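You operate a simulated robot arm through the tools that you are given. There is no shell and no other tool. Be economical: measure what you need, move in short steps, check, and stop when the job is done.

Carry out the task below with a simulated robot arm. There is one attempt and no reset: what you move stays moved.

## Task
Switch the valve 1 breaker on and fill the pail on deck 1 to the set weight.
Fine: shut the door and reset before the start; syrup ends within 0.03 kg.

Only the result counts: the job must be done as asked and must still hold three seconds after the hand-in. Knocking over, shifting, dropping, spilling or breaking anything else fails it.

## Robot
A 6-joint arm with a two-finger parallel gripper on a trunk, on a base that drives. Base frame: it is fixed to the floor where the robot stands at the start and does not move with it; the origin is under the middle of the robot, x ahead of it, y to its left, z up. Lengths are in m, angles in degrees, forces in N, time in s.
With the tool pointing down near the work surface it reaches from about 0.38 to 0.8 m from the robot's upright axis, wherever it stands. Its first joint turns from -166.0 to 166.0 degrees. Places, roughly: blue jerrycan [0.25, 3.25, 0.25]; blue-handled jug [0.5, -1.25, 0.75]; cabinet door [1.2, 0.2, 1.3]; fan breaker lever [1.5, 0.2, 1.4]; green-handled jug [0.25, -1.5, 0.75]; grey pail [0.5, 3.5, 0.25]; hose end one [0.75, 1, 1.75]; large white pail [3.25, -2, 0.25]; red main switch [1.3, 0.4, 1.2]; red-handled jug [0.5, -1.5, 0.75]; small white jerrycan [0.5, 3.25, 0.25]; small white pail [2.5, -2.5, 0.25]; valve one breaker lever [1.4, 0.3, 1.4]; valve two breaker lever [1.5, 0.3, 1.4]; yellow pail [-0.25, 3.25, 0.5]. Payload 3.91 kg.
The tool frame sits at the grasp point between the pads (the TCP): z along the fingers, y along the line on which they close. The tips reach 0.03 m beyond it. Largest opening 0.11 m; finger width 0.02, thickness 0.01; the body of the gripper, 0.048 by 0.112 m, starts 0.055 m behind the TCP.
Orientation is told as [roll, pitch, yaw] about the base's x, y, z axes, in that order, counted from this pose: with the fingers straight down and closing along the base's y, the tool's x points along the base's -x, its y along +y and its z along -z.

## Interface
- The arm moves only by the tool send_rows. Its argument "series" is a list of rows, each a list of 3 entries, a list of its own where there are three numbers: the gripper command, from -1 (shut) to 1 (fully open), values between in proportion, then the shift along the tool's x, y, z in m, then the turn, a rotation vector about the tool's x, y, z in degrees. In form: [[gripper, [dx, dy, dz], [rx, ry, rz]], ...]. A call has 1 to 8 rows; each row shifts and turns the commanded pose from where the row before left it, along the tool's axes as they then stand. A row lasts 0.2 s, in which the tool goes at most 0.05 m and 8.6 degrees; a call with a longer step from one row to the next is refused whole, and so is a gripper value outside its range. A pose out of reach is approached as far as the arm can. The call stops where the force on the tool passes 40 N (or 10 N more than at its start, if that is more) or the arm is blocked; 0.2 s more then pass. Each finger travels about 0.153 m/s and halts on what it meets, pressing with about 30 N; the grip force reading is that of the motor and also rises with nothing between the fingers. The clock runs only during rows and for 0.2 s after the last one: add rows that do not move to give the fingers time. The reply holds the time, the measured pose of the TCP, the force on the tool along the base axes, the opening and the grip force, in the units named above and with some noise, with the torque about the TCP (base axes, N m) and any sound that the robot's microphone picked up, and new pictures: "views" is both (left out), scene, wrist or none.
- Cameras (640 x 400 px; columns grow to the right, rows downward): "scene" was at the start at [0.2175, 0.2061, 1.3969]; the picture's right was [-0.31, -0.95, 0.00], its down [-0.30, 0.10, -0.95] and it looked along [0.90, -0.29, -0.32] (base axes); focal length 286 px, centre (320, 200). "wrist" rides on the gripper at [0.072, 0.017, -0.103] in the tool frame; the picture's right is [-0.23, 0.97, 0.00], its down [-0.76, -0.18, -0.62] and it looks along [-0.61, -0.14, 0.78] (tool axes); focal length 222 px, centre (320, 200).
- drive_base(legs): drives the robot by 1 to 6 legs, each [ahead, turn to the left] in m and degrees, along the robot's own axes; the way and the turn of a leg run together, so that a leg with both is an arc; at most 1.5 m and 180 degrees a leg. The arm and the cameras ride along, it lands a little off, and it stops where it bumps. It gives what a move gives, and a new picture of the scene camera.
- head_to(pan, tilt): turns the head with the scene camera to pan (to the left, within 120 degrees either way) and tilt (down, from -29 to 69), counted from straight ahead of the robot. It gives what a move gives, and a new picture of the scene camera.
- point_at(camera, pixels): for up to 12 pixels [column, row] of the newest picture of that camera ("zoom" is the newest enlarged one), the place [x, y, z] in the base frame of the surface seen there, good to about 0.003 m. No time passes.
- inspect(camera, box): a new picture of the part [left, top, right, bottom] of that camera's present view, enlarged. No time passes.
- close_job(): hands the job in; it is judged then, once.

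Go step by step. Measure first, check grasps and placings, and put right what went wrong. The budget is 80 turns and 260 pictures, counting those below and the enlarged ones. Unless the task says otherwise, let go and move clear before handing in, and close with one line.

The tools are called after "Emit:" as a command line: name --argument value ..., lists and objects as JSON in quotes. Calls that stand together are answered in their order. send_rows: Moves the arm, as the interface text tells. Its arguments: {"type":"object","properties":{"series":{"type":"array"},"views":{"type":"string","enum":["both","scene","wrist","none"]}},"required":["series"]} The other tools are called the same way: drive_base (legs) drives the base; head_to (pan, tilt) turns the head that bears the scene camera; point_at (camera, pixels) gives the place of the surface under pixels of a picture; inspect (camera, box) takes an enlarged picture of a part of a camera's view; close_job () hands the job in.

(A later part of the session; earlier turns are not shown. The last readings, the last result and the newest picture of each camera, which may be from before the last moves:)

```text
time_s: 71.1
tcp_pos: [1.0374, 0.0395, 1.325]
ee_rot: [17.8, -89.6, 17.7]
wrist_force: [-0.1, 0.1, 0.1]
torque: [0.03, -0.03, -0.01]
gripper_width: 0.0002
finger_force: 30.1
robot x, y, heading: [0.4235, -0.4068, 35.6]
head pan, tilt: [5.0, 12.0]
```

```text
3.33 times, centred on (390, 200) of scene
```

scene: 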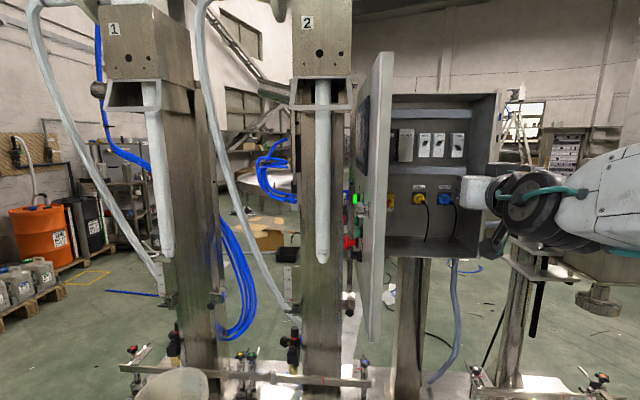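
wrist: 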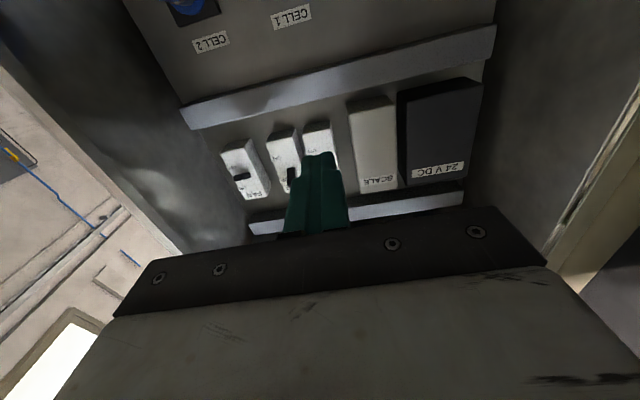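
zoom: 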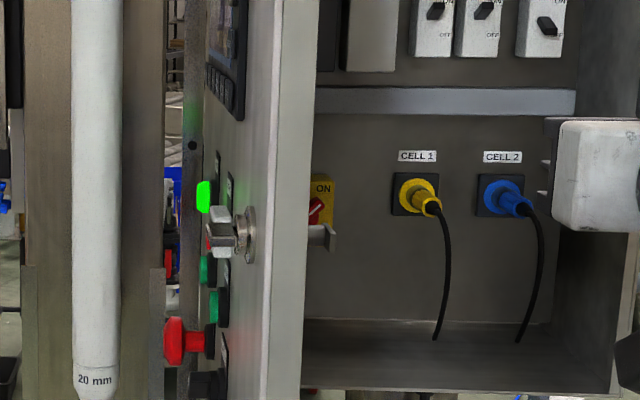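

Door tip at [0.898, 0.153], unchanged. I'll take a better stand at about [0.2, -0.25], heading 30°, away from the table.

Emit:
drive_base --legs '[[0.04, 0], [0, -70], [-0.3, 0], [0, 65]]'

```text
time_s: 79.4
tcp_pos: [0.8726, 0.1392, 1.3255]
ee_rot: [73.0, -89.4, -45.9]
wrist_force: [-14.8, -15.1, 1.3]
torque: [0.05, -0.04, -0.02]
gripper_width: 0.0001
finger_force: 30.2
robot x, y, heading: [0.2039, -0.2146, 28.2]
head pan, tilt: [5.0, 12.0]
stopped in leg 4: the force on the tool passed its limit at 98 N (the readings are from after the stop); the commanded pose is now the measured one
```

scene: 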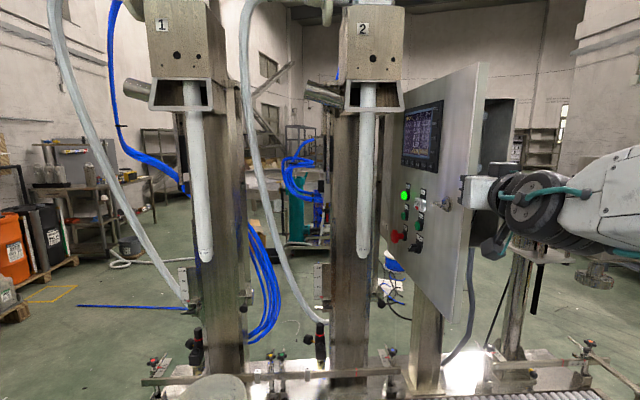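

The fingertips met the door's edge end-on. Back off, open the fingers and yaw to 42°, to straddle it.

Emit:
send_rows --series '[[0.8, [0, 0, -0.04], [0, 0, 0]], [0.8, [0, 0, -0.03], [-7, 0, 0]], [0.8, [0, 0, 0], [-7, 0, 0]], [0.8, [0, 0, 0], [0, 0, 0]]]'

Emit:
point_at --camera "scene" --pixels '[[487, 100], [484, 100], [475, 260], [450, 280], [410, 100], [400, 150]]'

```text
time_s: 80.4
tcp_pos: [0.7746, 0.1605, 1.3181]
ee_rot: [55.1, -89.4, -18.1]
wrist_force: [0.5, -0.6, 0.9]
torque: [-0.01, -0.03, 0.01]
gripper_width: 0.099
finger_force: 0.0
out of reach, approached as far as the arm can: row 2, 3
robot x, y, heading: [0.2022, -0.2126, 28.0]
head pan, tilt: [5.0, 12.0]
```

scene: 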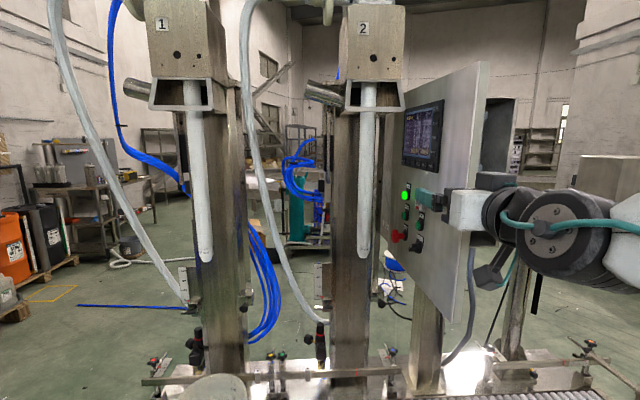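
wrist: 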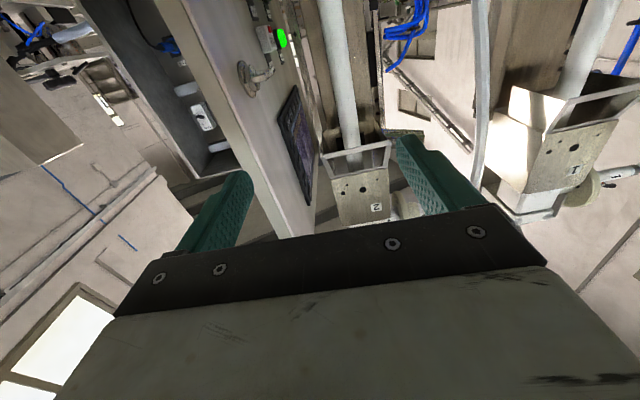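

```text
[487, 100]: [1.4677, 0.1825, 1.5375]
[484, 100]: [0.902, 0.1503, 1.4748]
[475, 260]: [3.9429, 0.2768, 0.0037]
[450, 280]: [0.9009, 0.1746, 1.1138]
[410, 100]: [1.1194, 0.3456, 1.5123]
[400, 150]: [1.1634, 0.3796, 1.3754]
```

The hand now lies left of (outside) the door, so I can simply push its outer face near the tip. Close, advance 0.12, then press right gently.

Emit:
send_rows --series '[[-1, [0, 0, 0.03], [0, 0, 0]], [-1, [0, 0, 0.03], [0, 0, 0]], [-1, [0, 0, 0.03], [0, 0, 0]], [-1, [0, 0, 0.03], [0, 0, 0]], [-1, [0, -0.02, 0], [0, 0, 0]], [-1, [0, -0.02, 0], [0, 0, 0]], [-1, [0, -0.015, 0], [0, 0, 0]], [-1, [0, -0.015, 0], [0, 0, 0]]]'

```text
time_s: 82.2
tcp_pos: [0.859, 0.2377, 1.3277]
ee_rot: [47.0, -89.4, -10.5]
wrist_force: [0.4, 0.1, 0.2]
torque: [-0.01, 0.0, -0.02]
gripper_width: 0.0001
finger_force: 29.8
out of reach, approached as far as the arm can: row 2, 3, 4, 5, 6, 7, 8
robot x, y, heading: [0.2035, -0.2128, 28.1]
head pan, tilt: [5.0, 12.0]
```

scene: 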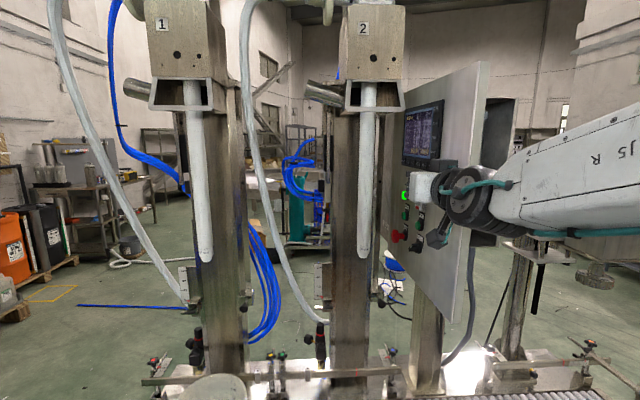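
wrist: 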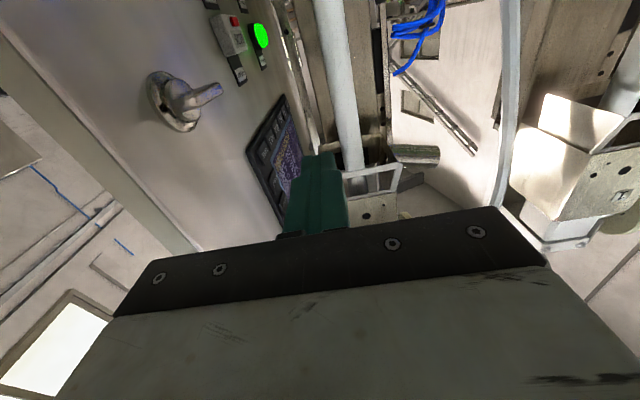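

Yaw must stay at or right of the arm's bearing. I'll turn the hand right to about -23° and raise 5 cm (clear above the knob), so the tips face the plain strip of the door's outer face.

Emit:
send_rows --series '[[-1, [-0.01, 0, 0], [8.5, 0, 0]], [-1, [-0.01, 0, 0], [8.5, 0, 0]], [-1, [-0.01, 0, 0], [8.5, 0, 0]], [-1, [-0.01, 0, 0], [8.5, 0, 0]], [-1, [-0.01, 0, 0], [8.5, 0, 0]], [-1, [0, 0, 0], [8.5, 0, 0]], [-1, [0, 0, 0], [8.5, 0, 0]]]'

```text
time_s: 83.8
tcp_pos: [0.8576, 0.2368, 1.379]
ee_rot: [-6.0, -89.4, -16.7]
wrist_force: [1.3, -0.9, -0.4]
torque: [0.06, 0.01, 0.02]
gripper_width: 0.0002
finger_force: 29.3
robot x, y, heading: [0.2027, -0.212, 28.0]
head pan, tilt: [5.0, 12.0]
```

scene: 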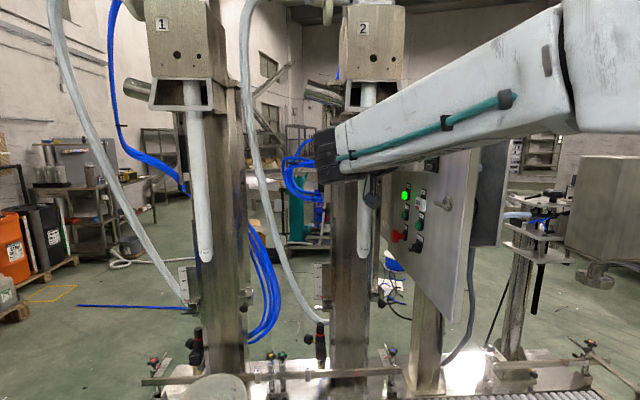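
wrist: 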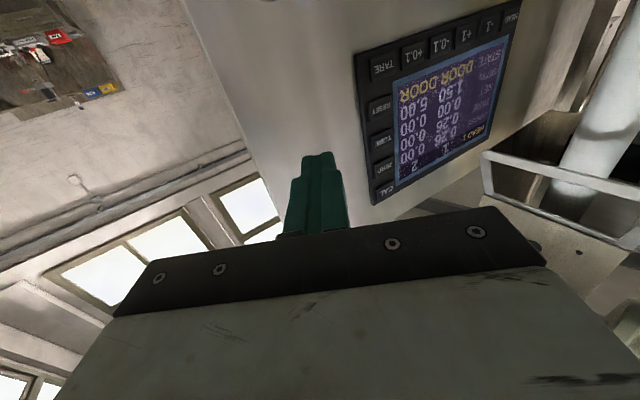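

Tips face the plain strip right of the button column. Push along the door's closing direction.

Emit:
send_rows --series '[[-1, [0, -0.0126, 0.027], [0, 0, 0]], [-1, [0, -0.0126, 0.027], [0, 0, 0]], [-1, [0, -0.008, 0.018], [0, 0, 0]], [-1, [0, -0.008, 0.018], [0, 0, 0]], [-1, [0, -0.008, 0.018], [0, 0, 0]], [-1, [0, -0.008, 0.018], [0, 0, 0]]]'

```text
time_s: 85.2
tcp_pos: [0.9529, 0.1358, 1.3759]
ee_rot: [-7.1, -89.4, -15.3]
wrist_force: [-0.4, 0.6, 0.1]
torque: [-0.02, -0.01, 0.02]
gripper_width: 0.0001
finger_force: 29.4
robot x, y, heading: [0.1994, -0.2155, 27.9]
head pan, tilt: [5.0, 12.0]
```

scene: 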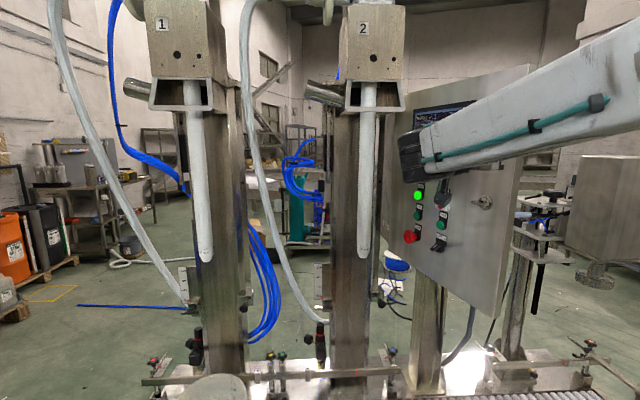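
wrist: 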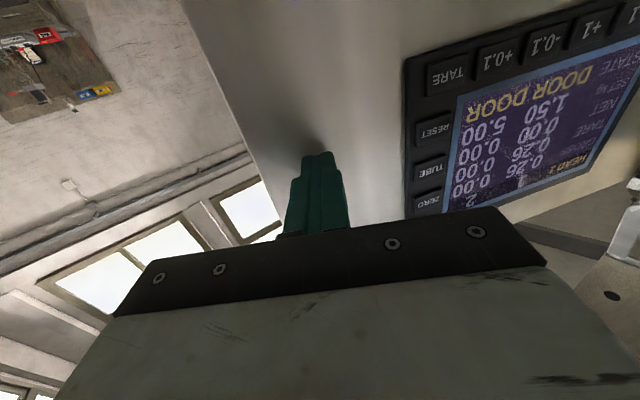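

The door moves easily. Measure its angle and the knob.

Emit:
point_at --camera "scene" --pixels '[[526, 90], [505, 280], [486, 202], [470, 270], [400, 260], [430, 270]]'

Emit:
inspect --camera "scene" --box '[380, 150, 540, 300]'

```text
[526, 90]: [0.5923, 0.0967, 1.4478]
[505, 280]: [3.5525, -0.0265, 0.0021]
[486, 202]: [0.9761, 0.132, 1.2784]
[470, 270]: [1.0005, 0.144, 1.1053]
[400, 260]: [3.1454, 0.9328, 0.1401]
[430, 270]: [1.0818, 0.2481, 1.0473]
```

```text
2.67 times, centred on (460, 225) of scene
```

zoom: 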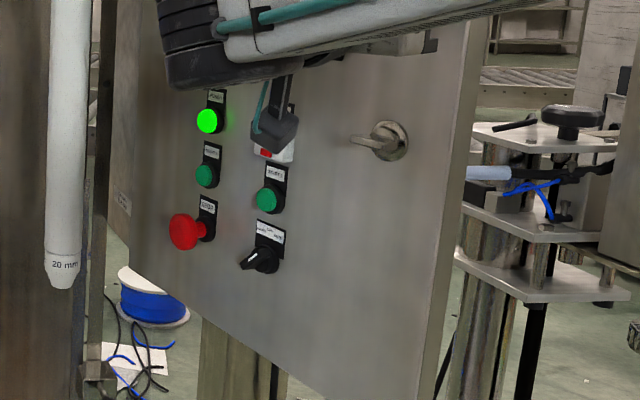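

Door is at about 75° open. Continue pushing along the arc, turning the hand left with it.

Emit:
send_rows --series '[[-1, [0, -0.005, 0.029], [-4, 0, 0]], [-1, [0, -0.005, 0.029], [-4, 0, 0]], [-1, [0, -0.005, 0.029], [-4, 0, 0]], [-1, [0, -0.005, 0.029], [-4, 0, 0]]]' --views "none"

Emit:
drive_base --legs '[[0, -28], [0.13, 0]]'

```text
time_s: 86.2
tcp_pos: [1.0574, 0.0841, 1.3752]
ee_rot: [12.2, -89.5, -18.9]
wrist_force: [0.7, -0.4, 0.2]
torque: [0.01, -0.03, -0.02]
gripper_width: 0.0
finger_force: 30.0
robot x, y, heading: [0.2044, -0.2129, 28.1]
head pan, tilt: [5.0, 12.0]
```

```text
time_s: 88.9
tcp_pos: [1.2284, -0.3622, 1.3741]
ee_rot: [12.9, -89.4, -47.8]
wrist_force: [1.0, 0.1, -0.1]
torque: [-0.03, -0.02, 0.0]
gripper_width: 0.0001
finger_force: 30.4
robot x, y, heading: [0.3367, -0.2155, -0.7]
head pan, tilt: [5.0, 12.0]
```

scene: 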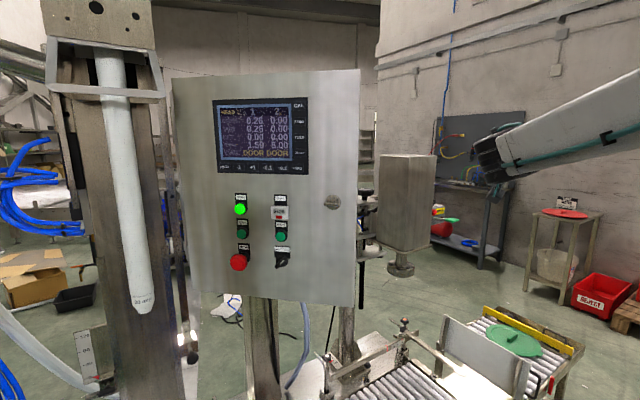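

Now the door faces the robot. Measure the door plane and the knob.

Emit:
point_at --camera "scene" --pixels '[[332, 202], [344, 240], [320, 240], [352, 100], [195, 280], [180, 90], [352, 290]]'

Emit:
inspect --camera "scene" --box '[312, 188, 352, 214]'

```text
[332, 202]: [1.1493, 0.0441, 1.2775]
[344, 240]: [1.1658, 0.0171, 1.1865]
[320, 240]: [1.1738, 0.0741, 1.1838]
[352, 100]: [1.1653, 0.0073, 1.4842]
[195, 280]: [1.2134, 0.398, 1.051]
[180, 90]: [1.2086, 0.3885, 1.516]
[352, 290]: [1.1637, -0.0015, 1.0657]
```

```text
15.38 times, centred on (332, 201) of scene
```

zoom: 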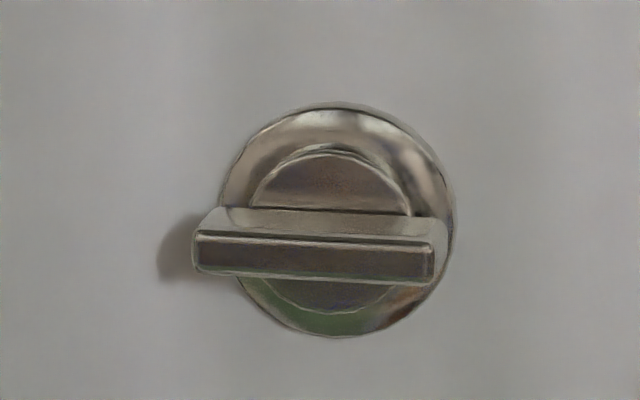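

The door is back at just its starting plane; the display still says DOOR. Check what lies behind the door's right edge, to settle whether this is shut or ajar.

Emit:
inspect --camera "scene" --box '[335, 60, 415, 310]'

Emit:
point_at --camera "scene" --pixels '[[363, 100], [367, 130], [372, 100], [364, 160], [366, 240], [172, 100], [176, 200], [182, 260], [374, 120]]'

```text
1.60 times, centred on (375, 185) of scene
```

zoom: 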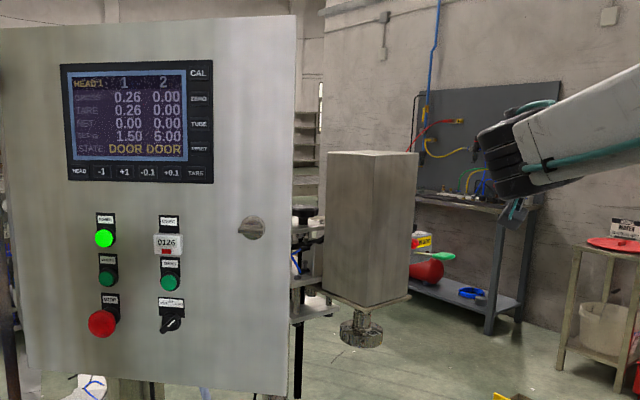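

```text
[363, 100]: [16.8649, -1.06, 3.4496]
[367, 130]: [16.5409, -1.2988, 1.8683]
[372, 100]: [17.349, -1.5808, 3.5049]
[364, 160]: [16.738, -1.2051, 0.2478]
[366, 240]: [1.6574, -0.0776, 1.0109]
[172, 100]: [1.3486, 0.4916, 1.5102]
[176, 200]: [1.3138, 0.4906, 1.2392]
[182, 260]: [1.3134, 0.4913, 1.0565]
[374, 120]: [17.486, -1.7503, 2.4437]
```

The door is ajar about 43° (cabinet front runs along [0.6, -0.8]). I'll fold the hand, drive to about [0.48, -0.25] heading 20°, and push the door shut on its plain strip.

Emit:
send_rows --series '[[-1, [0, -0.0127, -0.042], [-5, 0, 0]], [-1, [0, -0.0089, -0.0429], [-5, 0, 0]], [-1, [0, -0.0052, -0.0435], [-5, 0, 0]], [-1, [0, -0.0013, -0.0438], [-5, 0, 0]], [-1, [0, 0.0024, -0.0437], [-5, 0, 0]], [-1, [0, 0.0063, -0.0434], [-5, 0, 0]], [-1, [0, 0.01, -0.0426], [-5, 0, 0]]]' --views "none"

Emit:
drive_base --legs '[[0, -13], [0.147, 0], [0, 33]]'

```text
time_s: 90.5
tcp_pos: [0.9463, -0.2603, 1.374]
ee_rot: [11.0, -87.9, -13.4]
wrist_force: [-0.3, 0.0, -0.3]
torque: [0.02, -0.01, 0.0]
gripper_width: 0.0
finger_force: 30.0
out of reach, approached as far as the arm can: row 7
robot x, y, heading: [0.3359, -0.2156, -0.6]
head pan, tilt: [5.0, 12.0]
```

```text
time_s: 94.2
tcp_pos: [1.0657, -0.0825, 1.3738]
ee_rot: [11.2, -88.1, 6.8]
wrist_force: [0.4, -0.6, -0.7]
torque: [-0.01, -0.01, 0.02]
gripper_width: 0.0003
finger_force: 30.0
robot x, y, heading: [0.4766, -0.2502, 19.9]
head pan, tilt: [5.0, 12.0]
```

scene: 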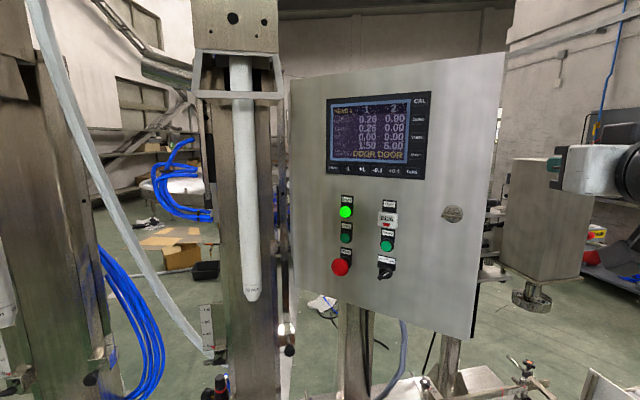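

Move left 0.085 in front of the strip, then push forward.

Emit:
send_rows --series '[[-1, [0, 0.045, 0], [0, 0, 0]], [-1, [0, 0.04, 0], [0, 0, 0]], [-1, [0, 0, 0.04], [0, 0, 0]], [-1, [0, 0, 0.04], [0, 0, 0]], [-1, [0, 0, 0.025], [0, 0, 0]], [-1, [0, 0, 0.025], [0, 0, 0]], [-1, [0, 0, 0.025], [0, 0, 0]], [-1, [0, 0, 0.025], [0, 0, 0]]]'

```text
time_s: 96.0
tcp_pos: [1.2116, 0.0548, 1.3675]
ee_rot: [12.0, -88.0, 5.9]
wrist_force: [-0.3, -0.5, 0.5]
torque: [0.0, 0.02, 0.01]
gripper_width: 0.0001
finger_force: 29.9
robot x, y, heading: [0.4777, -0.2518, 19.6]
head pan, tilt: [5.0, 12.0]
```

scene: 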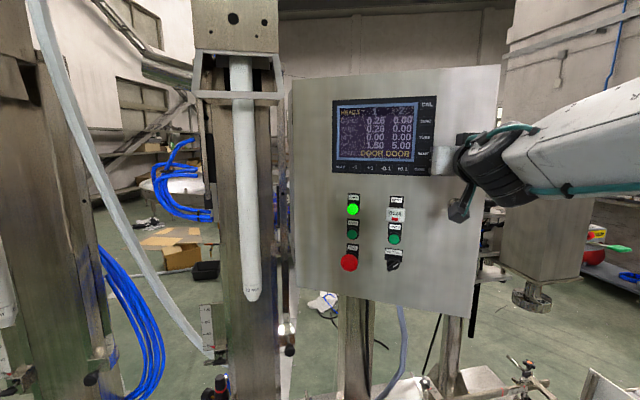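
wrist: 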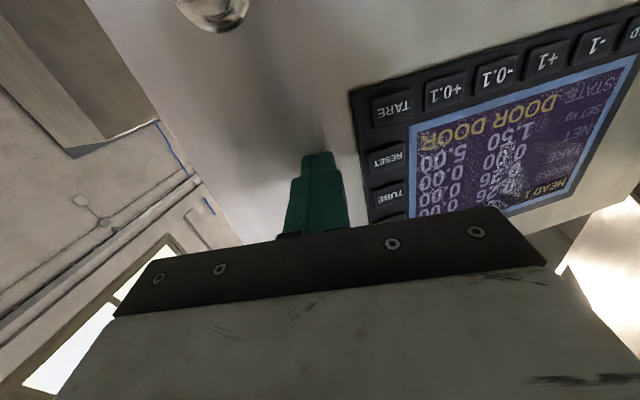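

The door follows and is about 32° open. Shift right 12 mm (away from the RESET column) and drive ahead 0.14.

Emit:
send_rows --series '[[-1, [0, -0.012, 0], [0, 0, 0]]]' --views "none"

Emit:
drive_base --legs '[[0.12, 0]]'

Emit:
send_rows --series '[[-1, [0, 0, 0.02], [0, 0, 0]], [-1, [0, 0, 0.02], [0, 0, 0]], [-1, [0, 0, 0.015], [0, 0, 0]], [-1, [0, 0, 0.015], [0, 0, 0]], [-1, [0, 0, 0.015], [0, 0, 0]]]'

```text
time_s: 96.5
tcp_pos: [1.2133, 0.0423, 1.3663]
ee_rot: [10.7, -88.0, 7.0]
wrist_force: [-2.0, 1.0, 0.1]
torque: [-0.01, -0.02, 0.06]
gripper_width: 0.0
finger_force: 29.9
robot x, y, heading: [0.4753, -0.2524, 19.5]
head pan, tilt: [5.0, 12.0]
```

```text
time_s: 97.7
tcp_pos: [1.3278, 0.0824, 1.3683]
ee_rot: [10.9, -88.0, 7.0]
wrist_force: [0.6, -0.7, -0.2]
torque: [-0.01, -0.02, 0.01]
gripper_width: 0.0002
finger_force: 29.9
robot x, y, heading: [0.5903, -0.209, 19.9]
head pan, tilt: [5.0, 12.0]
```

scene: 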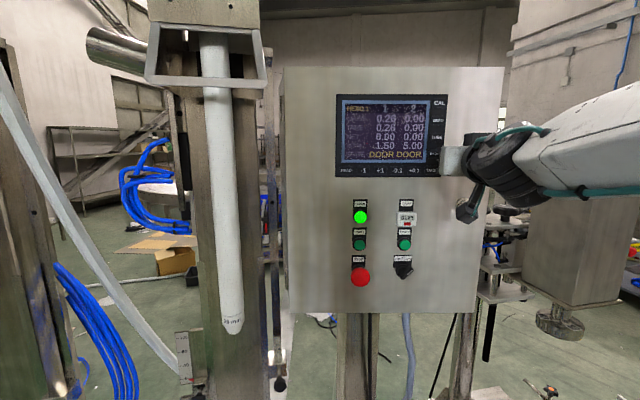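

```text
time_s: 98.5
tcp_pos: [1.3742, 0.0974, 1.3649]
ee_rot: [11.0, -87.9, 7.1]
wrist_force: [-37.5, -14.5, -0.8]
torque: [0.09, -0.27, 0.27]
gripper_width: 0.0001
finger_force: 30.2
robot x, y, heading: [0.5892, -0.2125, 19.5]
head pan, tilt: [5.0, 12.0]
stopped in row 4: the force on the tool passed its limit at 73 N (the readings are from after the stop); the commanded pose is now the measured one
```

scene: 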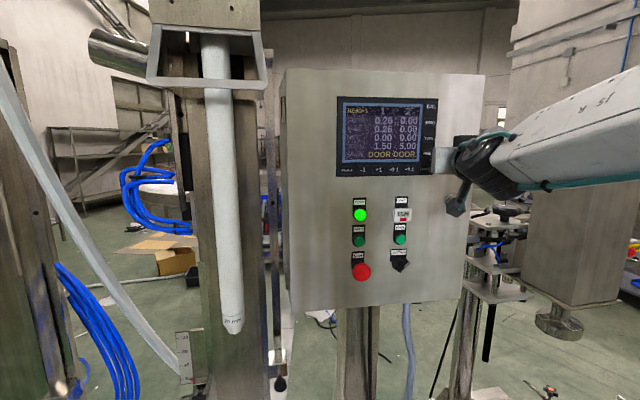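
wrist: 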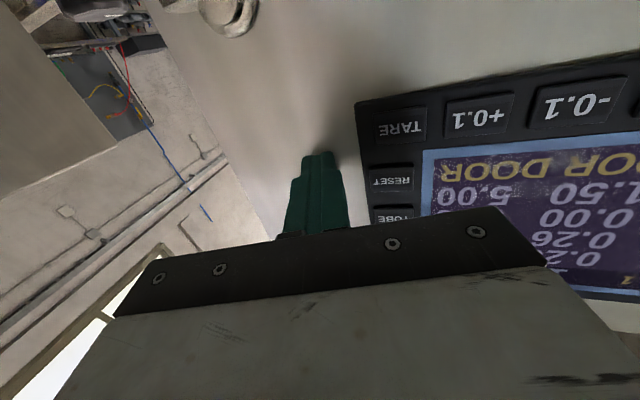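

Hit resistance (-37 N). Measure whether the door is flush with the cabinet front.

Emit:
point_at --camera "scene" --pixels '[[300, 90], [470, 90], [300, 290], [465, 280], [484, 90], [470, 285], [282, 120], [440, 250]]'

Emit:
inspect --camera "scene" --box '[430, 60, 510, 310]'

```text
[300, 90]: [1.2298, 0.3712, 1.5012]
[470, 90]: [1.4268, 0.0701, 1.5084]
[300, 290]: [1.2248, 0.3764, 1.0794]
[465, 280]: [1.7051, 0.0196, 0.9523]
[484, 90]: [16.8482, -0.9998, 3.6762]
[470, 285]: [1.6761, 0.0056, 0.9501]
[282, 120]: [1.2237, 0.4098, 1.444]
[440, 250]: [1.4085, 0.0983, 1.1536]
```

```text
1.60 times, centred on (470, 185) of scene
```

zoom: 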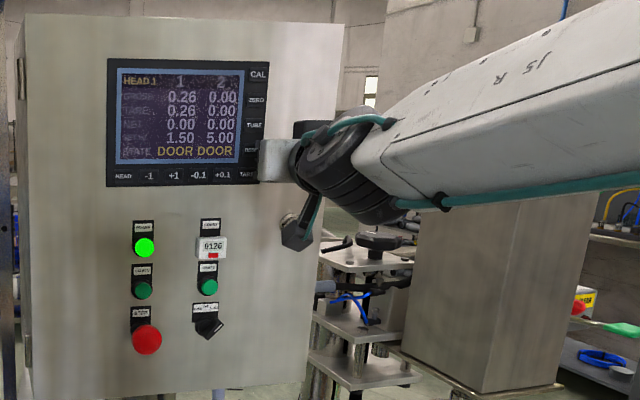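

About 2° short: door tip sits 2 cm proud, since the latch tongue (now horizontal) meets the frame. I must turn the latch back upright first. Back off while rolling the hand, then drive to a stand that suits the knob.

Emit:
send_rows --series '[[-1, [0, 0, -0.044], [0, 0, 0]], [-1, [0, 0, -0.044], [0, 0, -8.5]], [-1, [0, 0, -0.044], [0, 0, -8.5]], [-1, [0, 0, -0.044], [0, 0, -8.5]], [-1, [0, 0, -0.044], [0, 0, -8.5]], [-1, [0, 0, -0.03], [0, 0, -8.5]]]' --views "none"

Emit:
drive_base --legs '[[0, -60.3], [0.236, 0], [0, 75.8]]'

Emit:
send_rows --series '[[0.2, [0, 0, 0], [0, 0, -8.5]], [0.2, [0, 0, 0], [0, 0, -8.5]], [0.2, [0, 0, 0], [0, 0, -8.5]], [0.2, [0, 0, 0], [0, 0, -8.5]], [0.2, [0, 0, 0], [0, 0, -8.5]], [0.2, [0, 0, 0], [0, 0, -2]]]'

```text
time_s: 99.9
tcp_pos: [1.1398, 0.0211, 1.3738]
ee_rot: [-86.5, -47.9, 105.4]
wrist_force: [0.7, -0.2, 0.4]
torque: [0.0, -0.03, -0.04]
gripper_width: 0.0001
finger_force: 29.8
robot x, y, heading: [0.5898, -0.2101, 19.8]
head pan, tilt: [5.0, 12.0]
```

```text
time_s: 107.7
tcp_pos: [1.2413, -0.0023, 1.3748]
ee_rot: [-86.6, -47.8, 120.4]
wrist_force: [0.5, -0.8, 1.0]
torque: [-0.05, -0.02, -0.01]
gripper_width: 0.0
finger_force: 29.8
robot x, y, heading: [0.7801, -0.3908, 34.9]
head pan, tilt: [5.0, 12.0]
```

scene: 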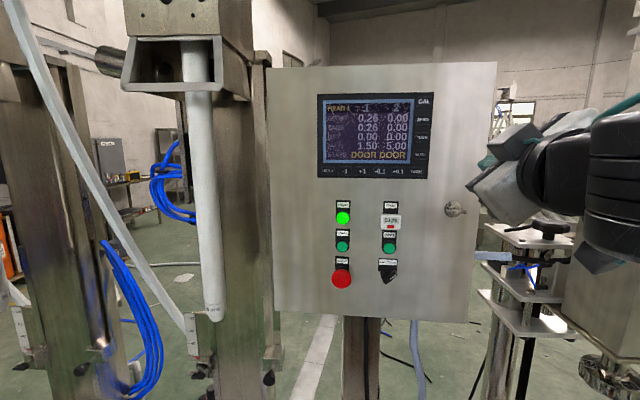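

```text
time_s: 109.1
tcp_pos: [1.2416, -0.0039, 1.3746]
ee_rot: [-87.8, -3.3, 122.7]
wrist_force: [0.5, 0.0, 0.2]
torque: [-0.04, 0.01, 0.01]
gripper_width: 0.0659
finger_force: 0.0
robot x, y, heading: [0.7815, -0.3894, 34.8]
head pan, tilt: [5.0, 12.0]
```

scene: 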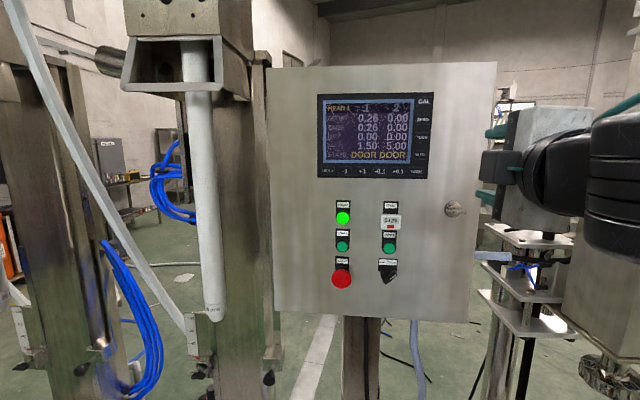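
wrist: 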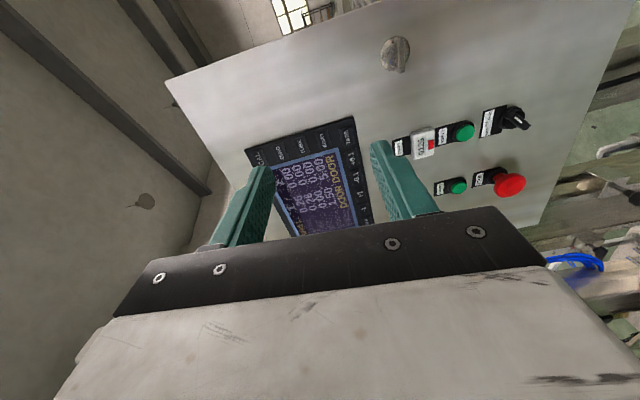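

Fingers are now above/below orientation. Measure the knob at scene (455,209).

Emit:
point_at --camera "scene" --pixels '[[455, 209], [452, 209], [459, 209], [445, 230], [470, 230], [480, 100], [290, 100]]'

Emit:
inspect --camera "scene" --box '[435, 196, 475, 222]'

```text
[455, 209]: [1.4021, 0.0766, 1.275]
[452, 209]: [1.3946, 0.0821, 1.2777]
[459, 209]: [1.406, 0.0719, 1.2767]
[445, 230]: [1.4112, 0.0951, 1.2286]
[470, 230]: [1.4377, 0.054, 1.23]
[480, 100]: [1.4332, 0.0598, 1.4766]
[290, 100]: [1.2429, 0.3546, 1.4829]
```

```text
15.38 times, centred on (455, 209) of scene
```

zoom: 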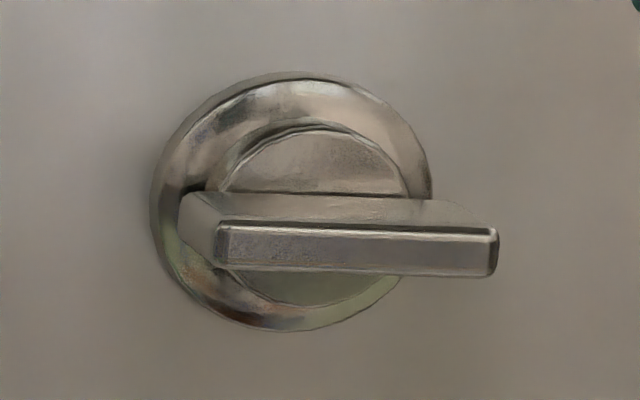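

Knob wing end at [1.400, 0.0775, 1.274], normal yaw 32.8°. Move there, then close on the wing.

Emit:
send_rows --series '[[0.2, [0, 0.047, 0], [0, 0, -3]], [0.2, [0.01, 0.047, 0], [0, 0, 0]], [0.2, [0.0075, 0.0086, 0.03], [0, 0, 0]], [0.2, [0, 0, 0.045], [0, 0, 0]], [0.2, [0, 0, 0.045], [0, 0, 0]], [0.2, [0, 0, 0], [0, 0, 0]]]'

```text
time_s: 110.5
tcp_pos: [1.3499, 0.0491, 1.2711]
ee_rot: [-87.7, -0.3, 122.9]
wrist_force: [-0.8, -1.2, 0.6]
torque: [-0.04, -0.02, -0.02]
gripper_width: 0.0659
finger_force: 0.0
out of reach, approached as far as the arm can: row 2
robot x, y, heading: [0.7883, -0.3888, 34.7]
head pan, tilt: [5.0, 12.0]
```

scene: 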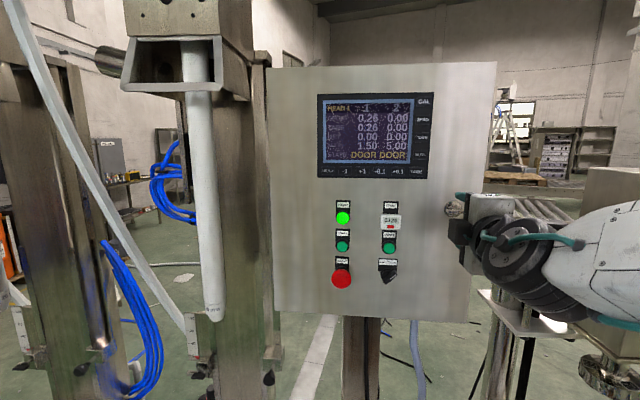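
wrist: 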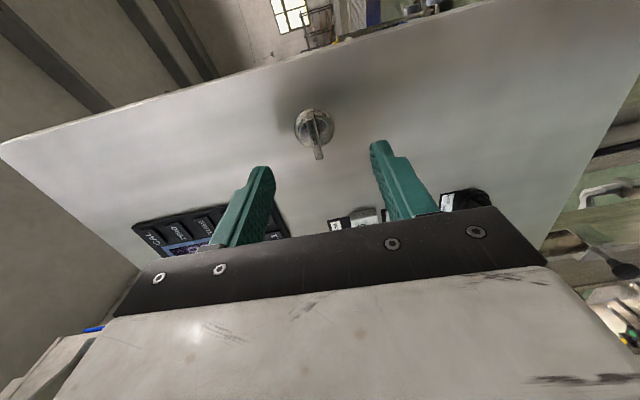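

Well aligned; advance 0.043 and close.

Emit:
send_rows --series '[[0.2, [0.003, 0, 0.022], [0, 0, 0]], [0.2, [0, 0, 0.021], [0, 0, 0]], [-1, [0, 0, 0], [0, 0, 0]], [-1, [0, 0, 0], [0, 0, 0]]]' --views "none"

Emit:
send_rows --series '[[-1, [0, 0, 0], [0, 0, 8]], [-1, [0, 0, 0], [0, 0, 8]], [-1, [0, 0, 0], [0, 0, 8]], [-1, [0, 0, 0], [0, 0, 8]]]' --views "wrist"

```text
time_s: 111.5
tcp_pos: [1.3859, 0.0701, 1.2711]
ee_rot: [-88.1, -0.5, 122.7]
wrist_force: [3.3, 4.7, 22.4]
torque: [0.28, -0.55, -0.56]
gripper_width: 0.0236
finger_force: 45.0
robot x, y, heading: [0.7855, -0.3877, 34.6]
head pan, tilt: [5.0, 12.0]
```

```text
time_s: 112.4
tcp_pos: [1.3876, 0.0691, 1.2736]
ee_rot: [-88.1, -29.2, 122.0]
wrist_force: [1.3, -1.2, 2.2]
torque: [0.24, -0.4, 0.4]
gripper_width: 0.0234
finger_force: 44.7
robot x, y, heading: [0.7829, -0.3863, 34.7]
head pan, tilt: [5.0, 12.0]
stopped in row 4: the force on the tool passed its limit at 41 N (the readings are from after the stop); the commanded pose is now the measured one
```

wrist: 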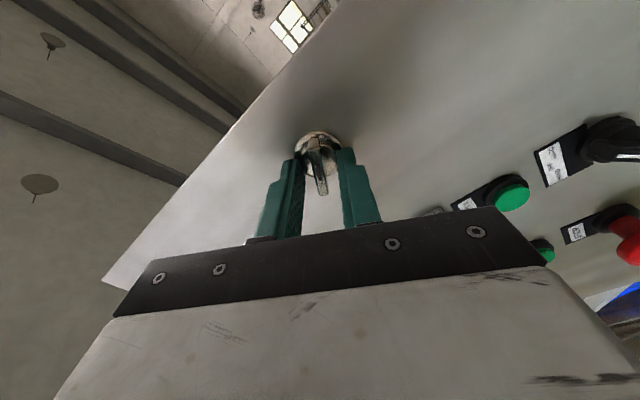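

Gripped too deep, on the hub (0.0235 wide), yet the wing turned along about 29°. Release, back 10 mm, regrip and continue.

Emit:
send_rows --series '[[-0.3, [0, 0, 0], [0, 0, 0]], [-0.3, [0, 0, -0.009], [0, 0, 0]], [-1, [0, 0, 0], [0, 0, 0]], [-1, [0, 0, 0], [0, 0, 0]], [-1, [0, 0, 0], [0, 0, 8]], [-1, [0, 0, 0], [0, 0, 8]]]' --views "wrist"

```text
time_s: 113.8
tcp_pos: [1.3782, 0.0639, 1.2735]
ee_rot: [-87.7, -45.4, 121.2]
wrist_force: [0.6, -3.3, 10.7]
torque: [0.73, -1.23, 0.26]
gripper_width: 0.0072
finger_force: 44.9
robot x, y, heading: [0.7852, -0.3839, 34.7]
head pan, tilt: [5.0, 12.0]
```

wrist: 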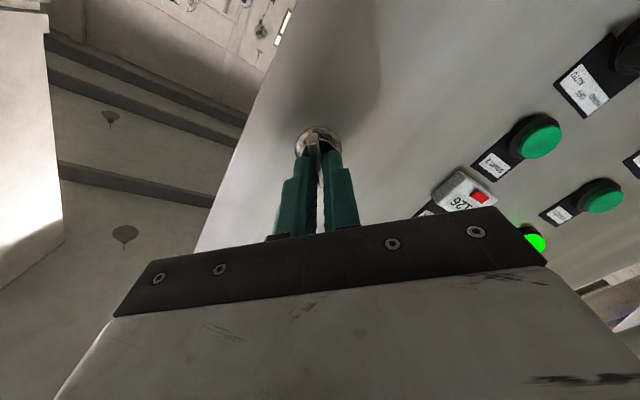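

Now properly on the wing (0.0072) at 45°. Continue to vertical.

Emit:
send_rows --series '[[-1, [0, 0, 0], [0, 0, 8]], [-1, [0, 0, 0], [0, 0, 8]], [-1, [0, 0, 0], [0, 0, 8]], [-1, [0, 0, 0], [0, 0, 8]], [-1, [0, 0, 0], [0, 0, 8]], [-1, [0, 0, 0], [0, 0, 4]]]' --views "wrist"

```text
time_s: 115.0
tcp_pos: [1.3799, 0.0626, 1.275]
ee_rot: [-80.6, -81.1, 113.2]
wrist_force: [5.3, -13.4, 2.3]
torque: [0.1, -0.3, -0.26]
gripper_width: 0.0069
finger_force: 45.1
robot x, y, heading: [0.7829, -0.3882, 34.3]
head pan, tilt: [5.0, 12.0]
stopped in row 5: the force on the tool passed its limit at 41 N (the readings are from after the stop); the commanded pose is now the measured one
```

wrist: 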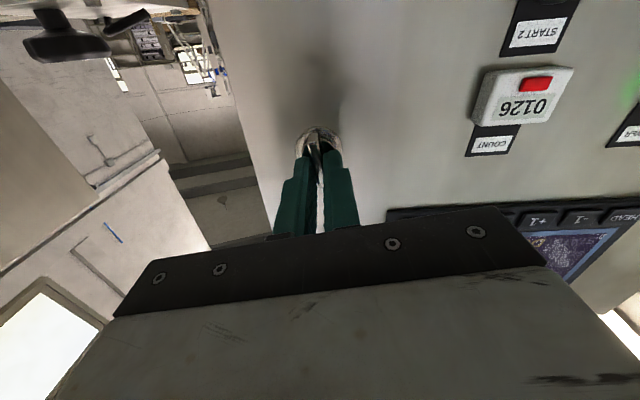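

Nearly vertical (81°). Shift 3 mm right, finish the turn, and then push the door in by the held knob.

Emit:
send_rows --series '[[-1, [0, -0.003, 0], [0, 0, 0]], [-1, [0, 0, 0], [0, 0, 7]], [-1, [0, 0, 0.007], [0, 0, 0]], [-1, [0, 0, 0.007], [0, 0, 0]], [-1, [0, 0, 0.007], [0, 0, 0]], [-1, [0, 0, 0.007], [0, 0, 0]]]' --views "scene"

```text
time_s: 116.3
tcp_pos: [1.4006, 0.0731, 1.2748]
ee_rot: [-51.8, -87.7, 84.4]
wrist_force: [-23.0, -19.3, 3.1]
torque: [0.04, -0.04, 0.51]
gripper_width: 0.0073
finger_force: 45.0
robot x, y, heading: [0.786, -0.3848, 34.5]
head pan, tilt: [5.0, 12.0]
stopped in row 6: the force on the tool passed its limit at 43 N (the readings are from after the stop); the commanded pose is now the measured one
```

scene: 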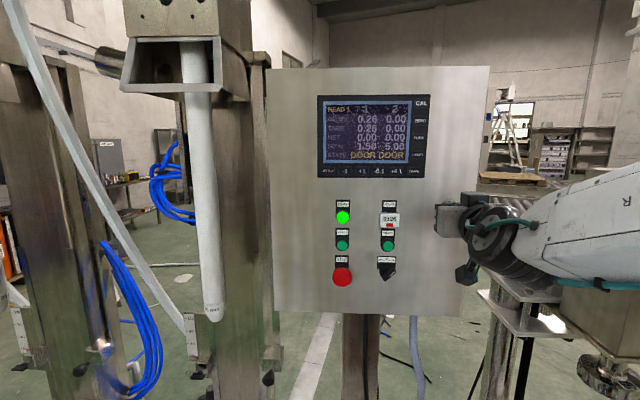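

Door moved about 2 cm further and met a firm stop. Measure flushness.

Emit:
point_at --camera "scene" --pixels '[[280, 85], [475, 85], [285, 290], [440, 300], [470, 150], [290, 150], [420, 280]]'

Emit:
inspect --camera "scene" --box '[310, 80, 510, 210]'

```text
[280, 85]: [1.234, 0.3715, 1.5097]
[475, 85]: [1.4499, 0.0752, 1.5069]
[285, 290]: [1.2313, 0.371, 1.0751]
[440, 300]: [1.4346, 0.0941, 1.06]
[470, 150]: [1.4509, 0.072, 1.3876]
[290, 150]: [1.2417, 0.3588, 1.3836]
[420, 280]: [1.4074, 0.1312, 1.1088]
```

```text
3.08 times, centred on (410, 145) of scene
```

zoom: 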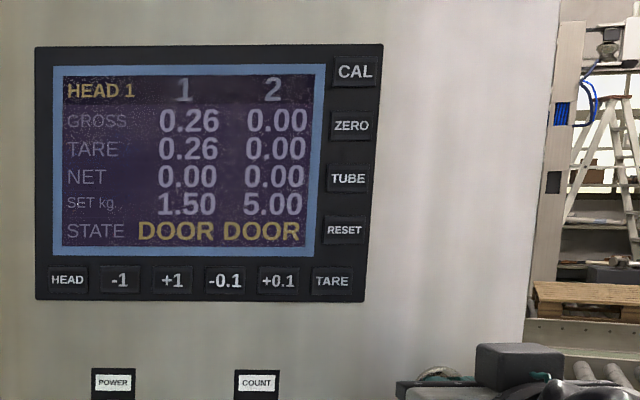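

The door is now flush (-54°, parallel to the conveyor). Take the places of RESET and START 1, release the knob and pre-position the closed fingers in front of RESET.

Emit:
point_at --camera "zoom" --pixels '[[345, 230], [331, 281], [347, 178], [345, 205]]'

Emit:
point_at --camera "scene" --pixels '[[342, 246], [341, 245], [343, 247], [342, 276], [387, 246], [350, 260], [330, 246]]'

Emit:
send_rows --series '[[-0.4, [0, 0, 0], [0, 0, 0]], [-0.4, [0, 0, 0], [0, 0, 0]], [-0.4, [0, 0, -0.03], [0, 0, 0]], [-0.4, [0, 0, -0.04], [0, 0, 0]], [-1, [-0.048, 0.01, 0], [0, 0, 0]], [-1, [-0.04, 0.028, 0], [0, 0, 0]], [-1, [-0.014, 0.028, 0], [0, 0, 0]], [-1, [0, 0, 0], [0, 0, 0]]]'

```text
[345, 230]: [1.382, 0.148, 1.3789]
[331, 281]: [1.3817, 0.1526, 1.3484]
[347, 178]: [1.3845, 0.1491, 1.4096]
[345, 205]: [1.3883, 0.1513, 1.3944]
```

```text
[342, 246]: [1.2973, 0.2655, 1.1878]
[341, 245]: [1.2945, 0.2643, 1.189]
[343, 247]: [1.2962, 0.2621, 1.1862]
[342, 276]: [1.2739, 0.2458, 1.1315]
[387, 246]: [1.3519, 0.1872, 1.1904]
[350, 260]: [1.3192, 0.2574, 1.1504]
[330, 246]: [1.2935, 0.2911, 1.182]
```

```text
time_s: 118.2
tcp_pos: [1.3087, 0.0983, 1.3765]
ee_rot: [-49.4, -87.6, 82.1]
wrist_force: [0.7, -0.6, -0.4]
torque: [0.0, 0.02, 0.0]
gripper_width: 0.0001
finger_force: 29.9
robot x, y, heading: [0.781, -0.3875, 34.5]
head pan, tilt: [5.0, 12.0]
```

scene: 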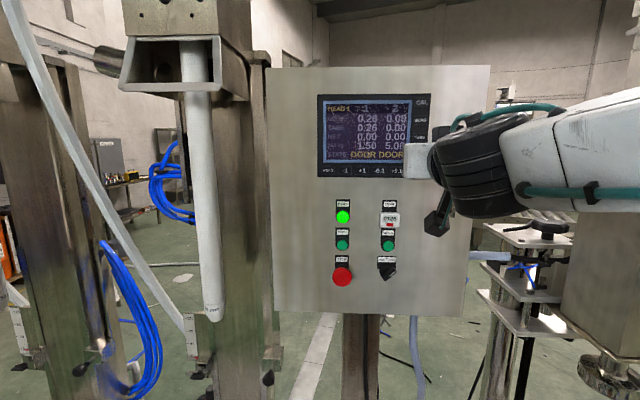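
wrist: 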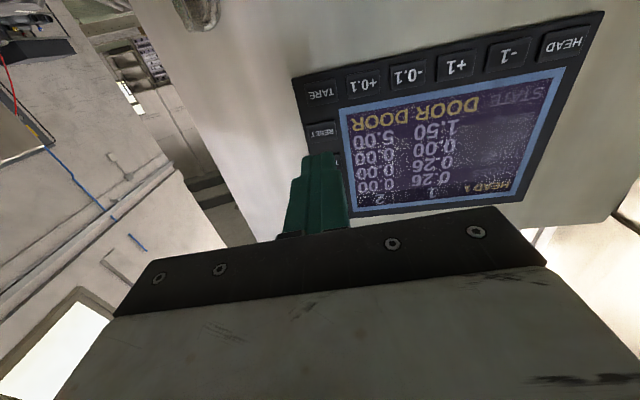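

Fingers sit 58 mm in front of RESET. Press RESET, back off, read the display, and pre-position before START 1.

Emit:
send_rows --series '[[-1, [-0.006, 0.002, 0.03], [0, 0, 0]], [-1, [0, 0, 0.022], [0, 0, 0]], [-1, [0, 0, 0.004], [0, 0, 0]], [-1, [0, 0, 0.004], [0, 0, 0]], [-1, [0, 0, 0.004], [0, 0, 0]], [-1, [0, 0, 0.004], [0, 0, 0]]]' --views "wrist"

Emit:
send_rows --series '[[-1, [0, 0, -0.035], [0, 0, 0]], [-1, [0, 0, -0.045], [0, 0, 0]], [-1, [0.038, 0.029, 0], [0, 0, 0]], [-1, [0.038, 0.029, 0], [0, 0, 0]], [-1, [0.038, 0.029, 0], [0, 0, 0]], [-1, [0.038, 0.029, 0], [0, 0, 0]], [-1, [0.035, 0.028, 0], [0, 0, 0]]]'

Emit:
inspect --camera "scene" --box '[310, 85, 450, 185]'

Emit:
point_at --camera "scene" --pixels '[[475, 85], [280, 85], [342, 246]]'

```text
time_s: 119.5
tcp_pos: [1.3634, 0.1348, 1.3791]
ee_rot: [-48.9, -87.5, 81.6]
wrist_force: [-16.9, -12.7, -6.6]
torque: [-0.03, -0.01, 0.11]
gripper_width: 0.0
finger_force: 29.4
robot x, y, heading: [0.7813, -0.3842, 34.5]
head pan, tilt: [5.0, 12.0]
heard: click
```

wrist: 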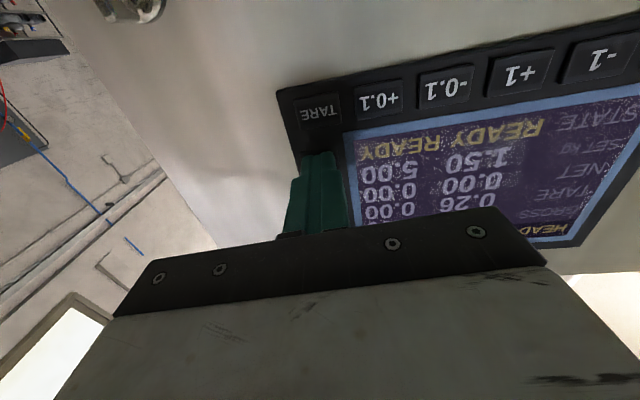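

```text
time_s: 121.2
tcp_pos: [1.2161, 0.2059, 1.1904]
ee_rot: [-49.3, -87.7, 82.1]
wrist_force: [0.6, 0.0, 0.6]
torque: [0.01, 0.03, 0.03]
gripper_width: 0.0
finger_force: 29.8
robot x, y, heading: [0.7837, -0.3845, 34.4]
head pan, tilt: [5.0, 12.0]
```

scene: 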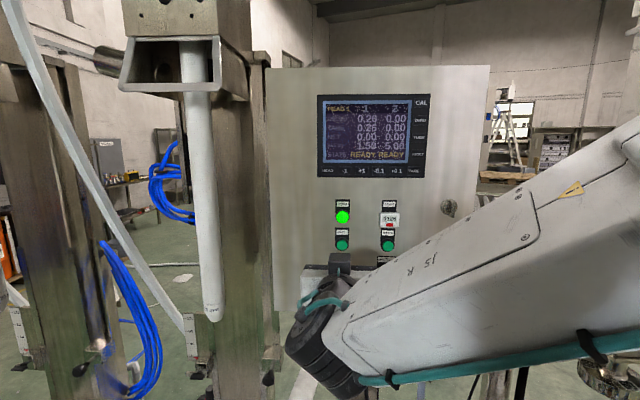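
wrist: 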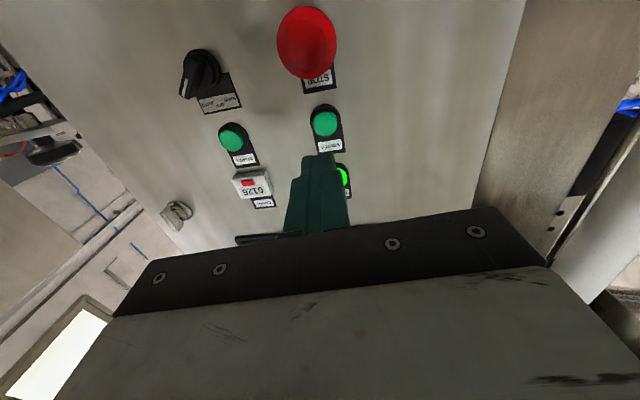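

```text
4.00 times, centred on (380, 135) of scene
```

zoom: 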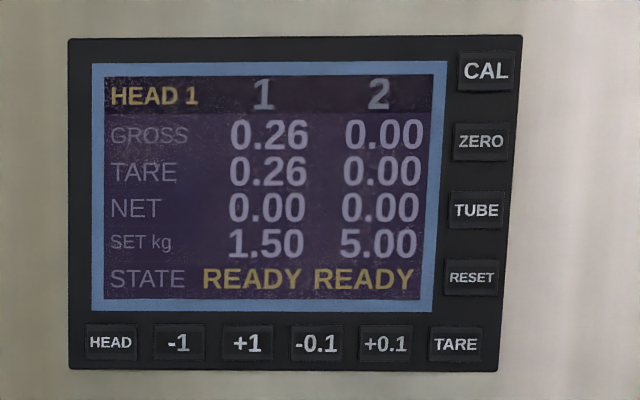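

```text
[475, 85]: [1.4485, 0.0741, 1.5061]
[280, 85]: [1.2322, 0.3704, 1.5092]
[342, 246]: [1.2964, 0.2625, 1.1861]
```

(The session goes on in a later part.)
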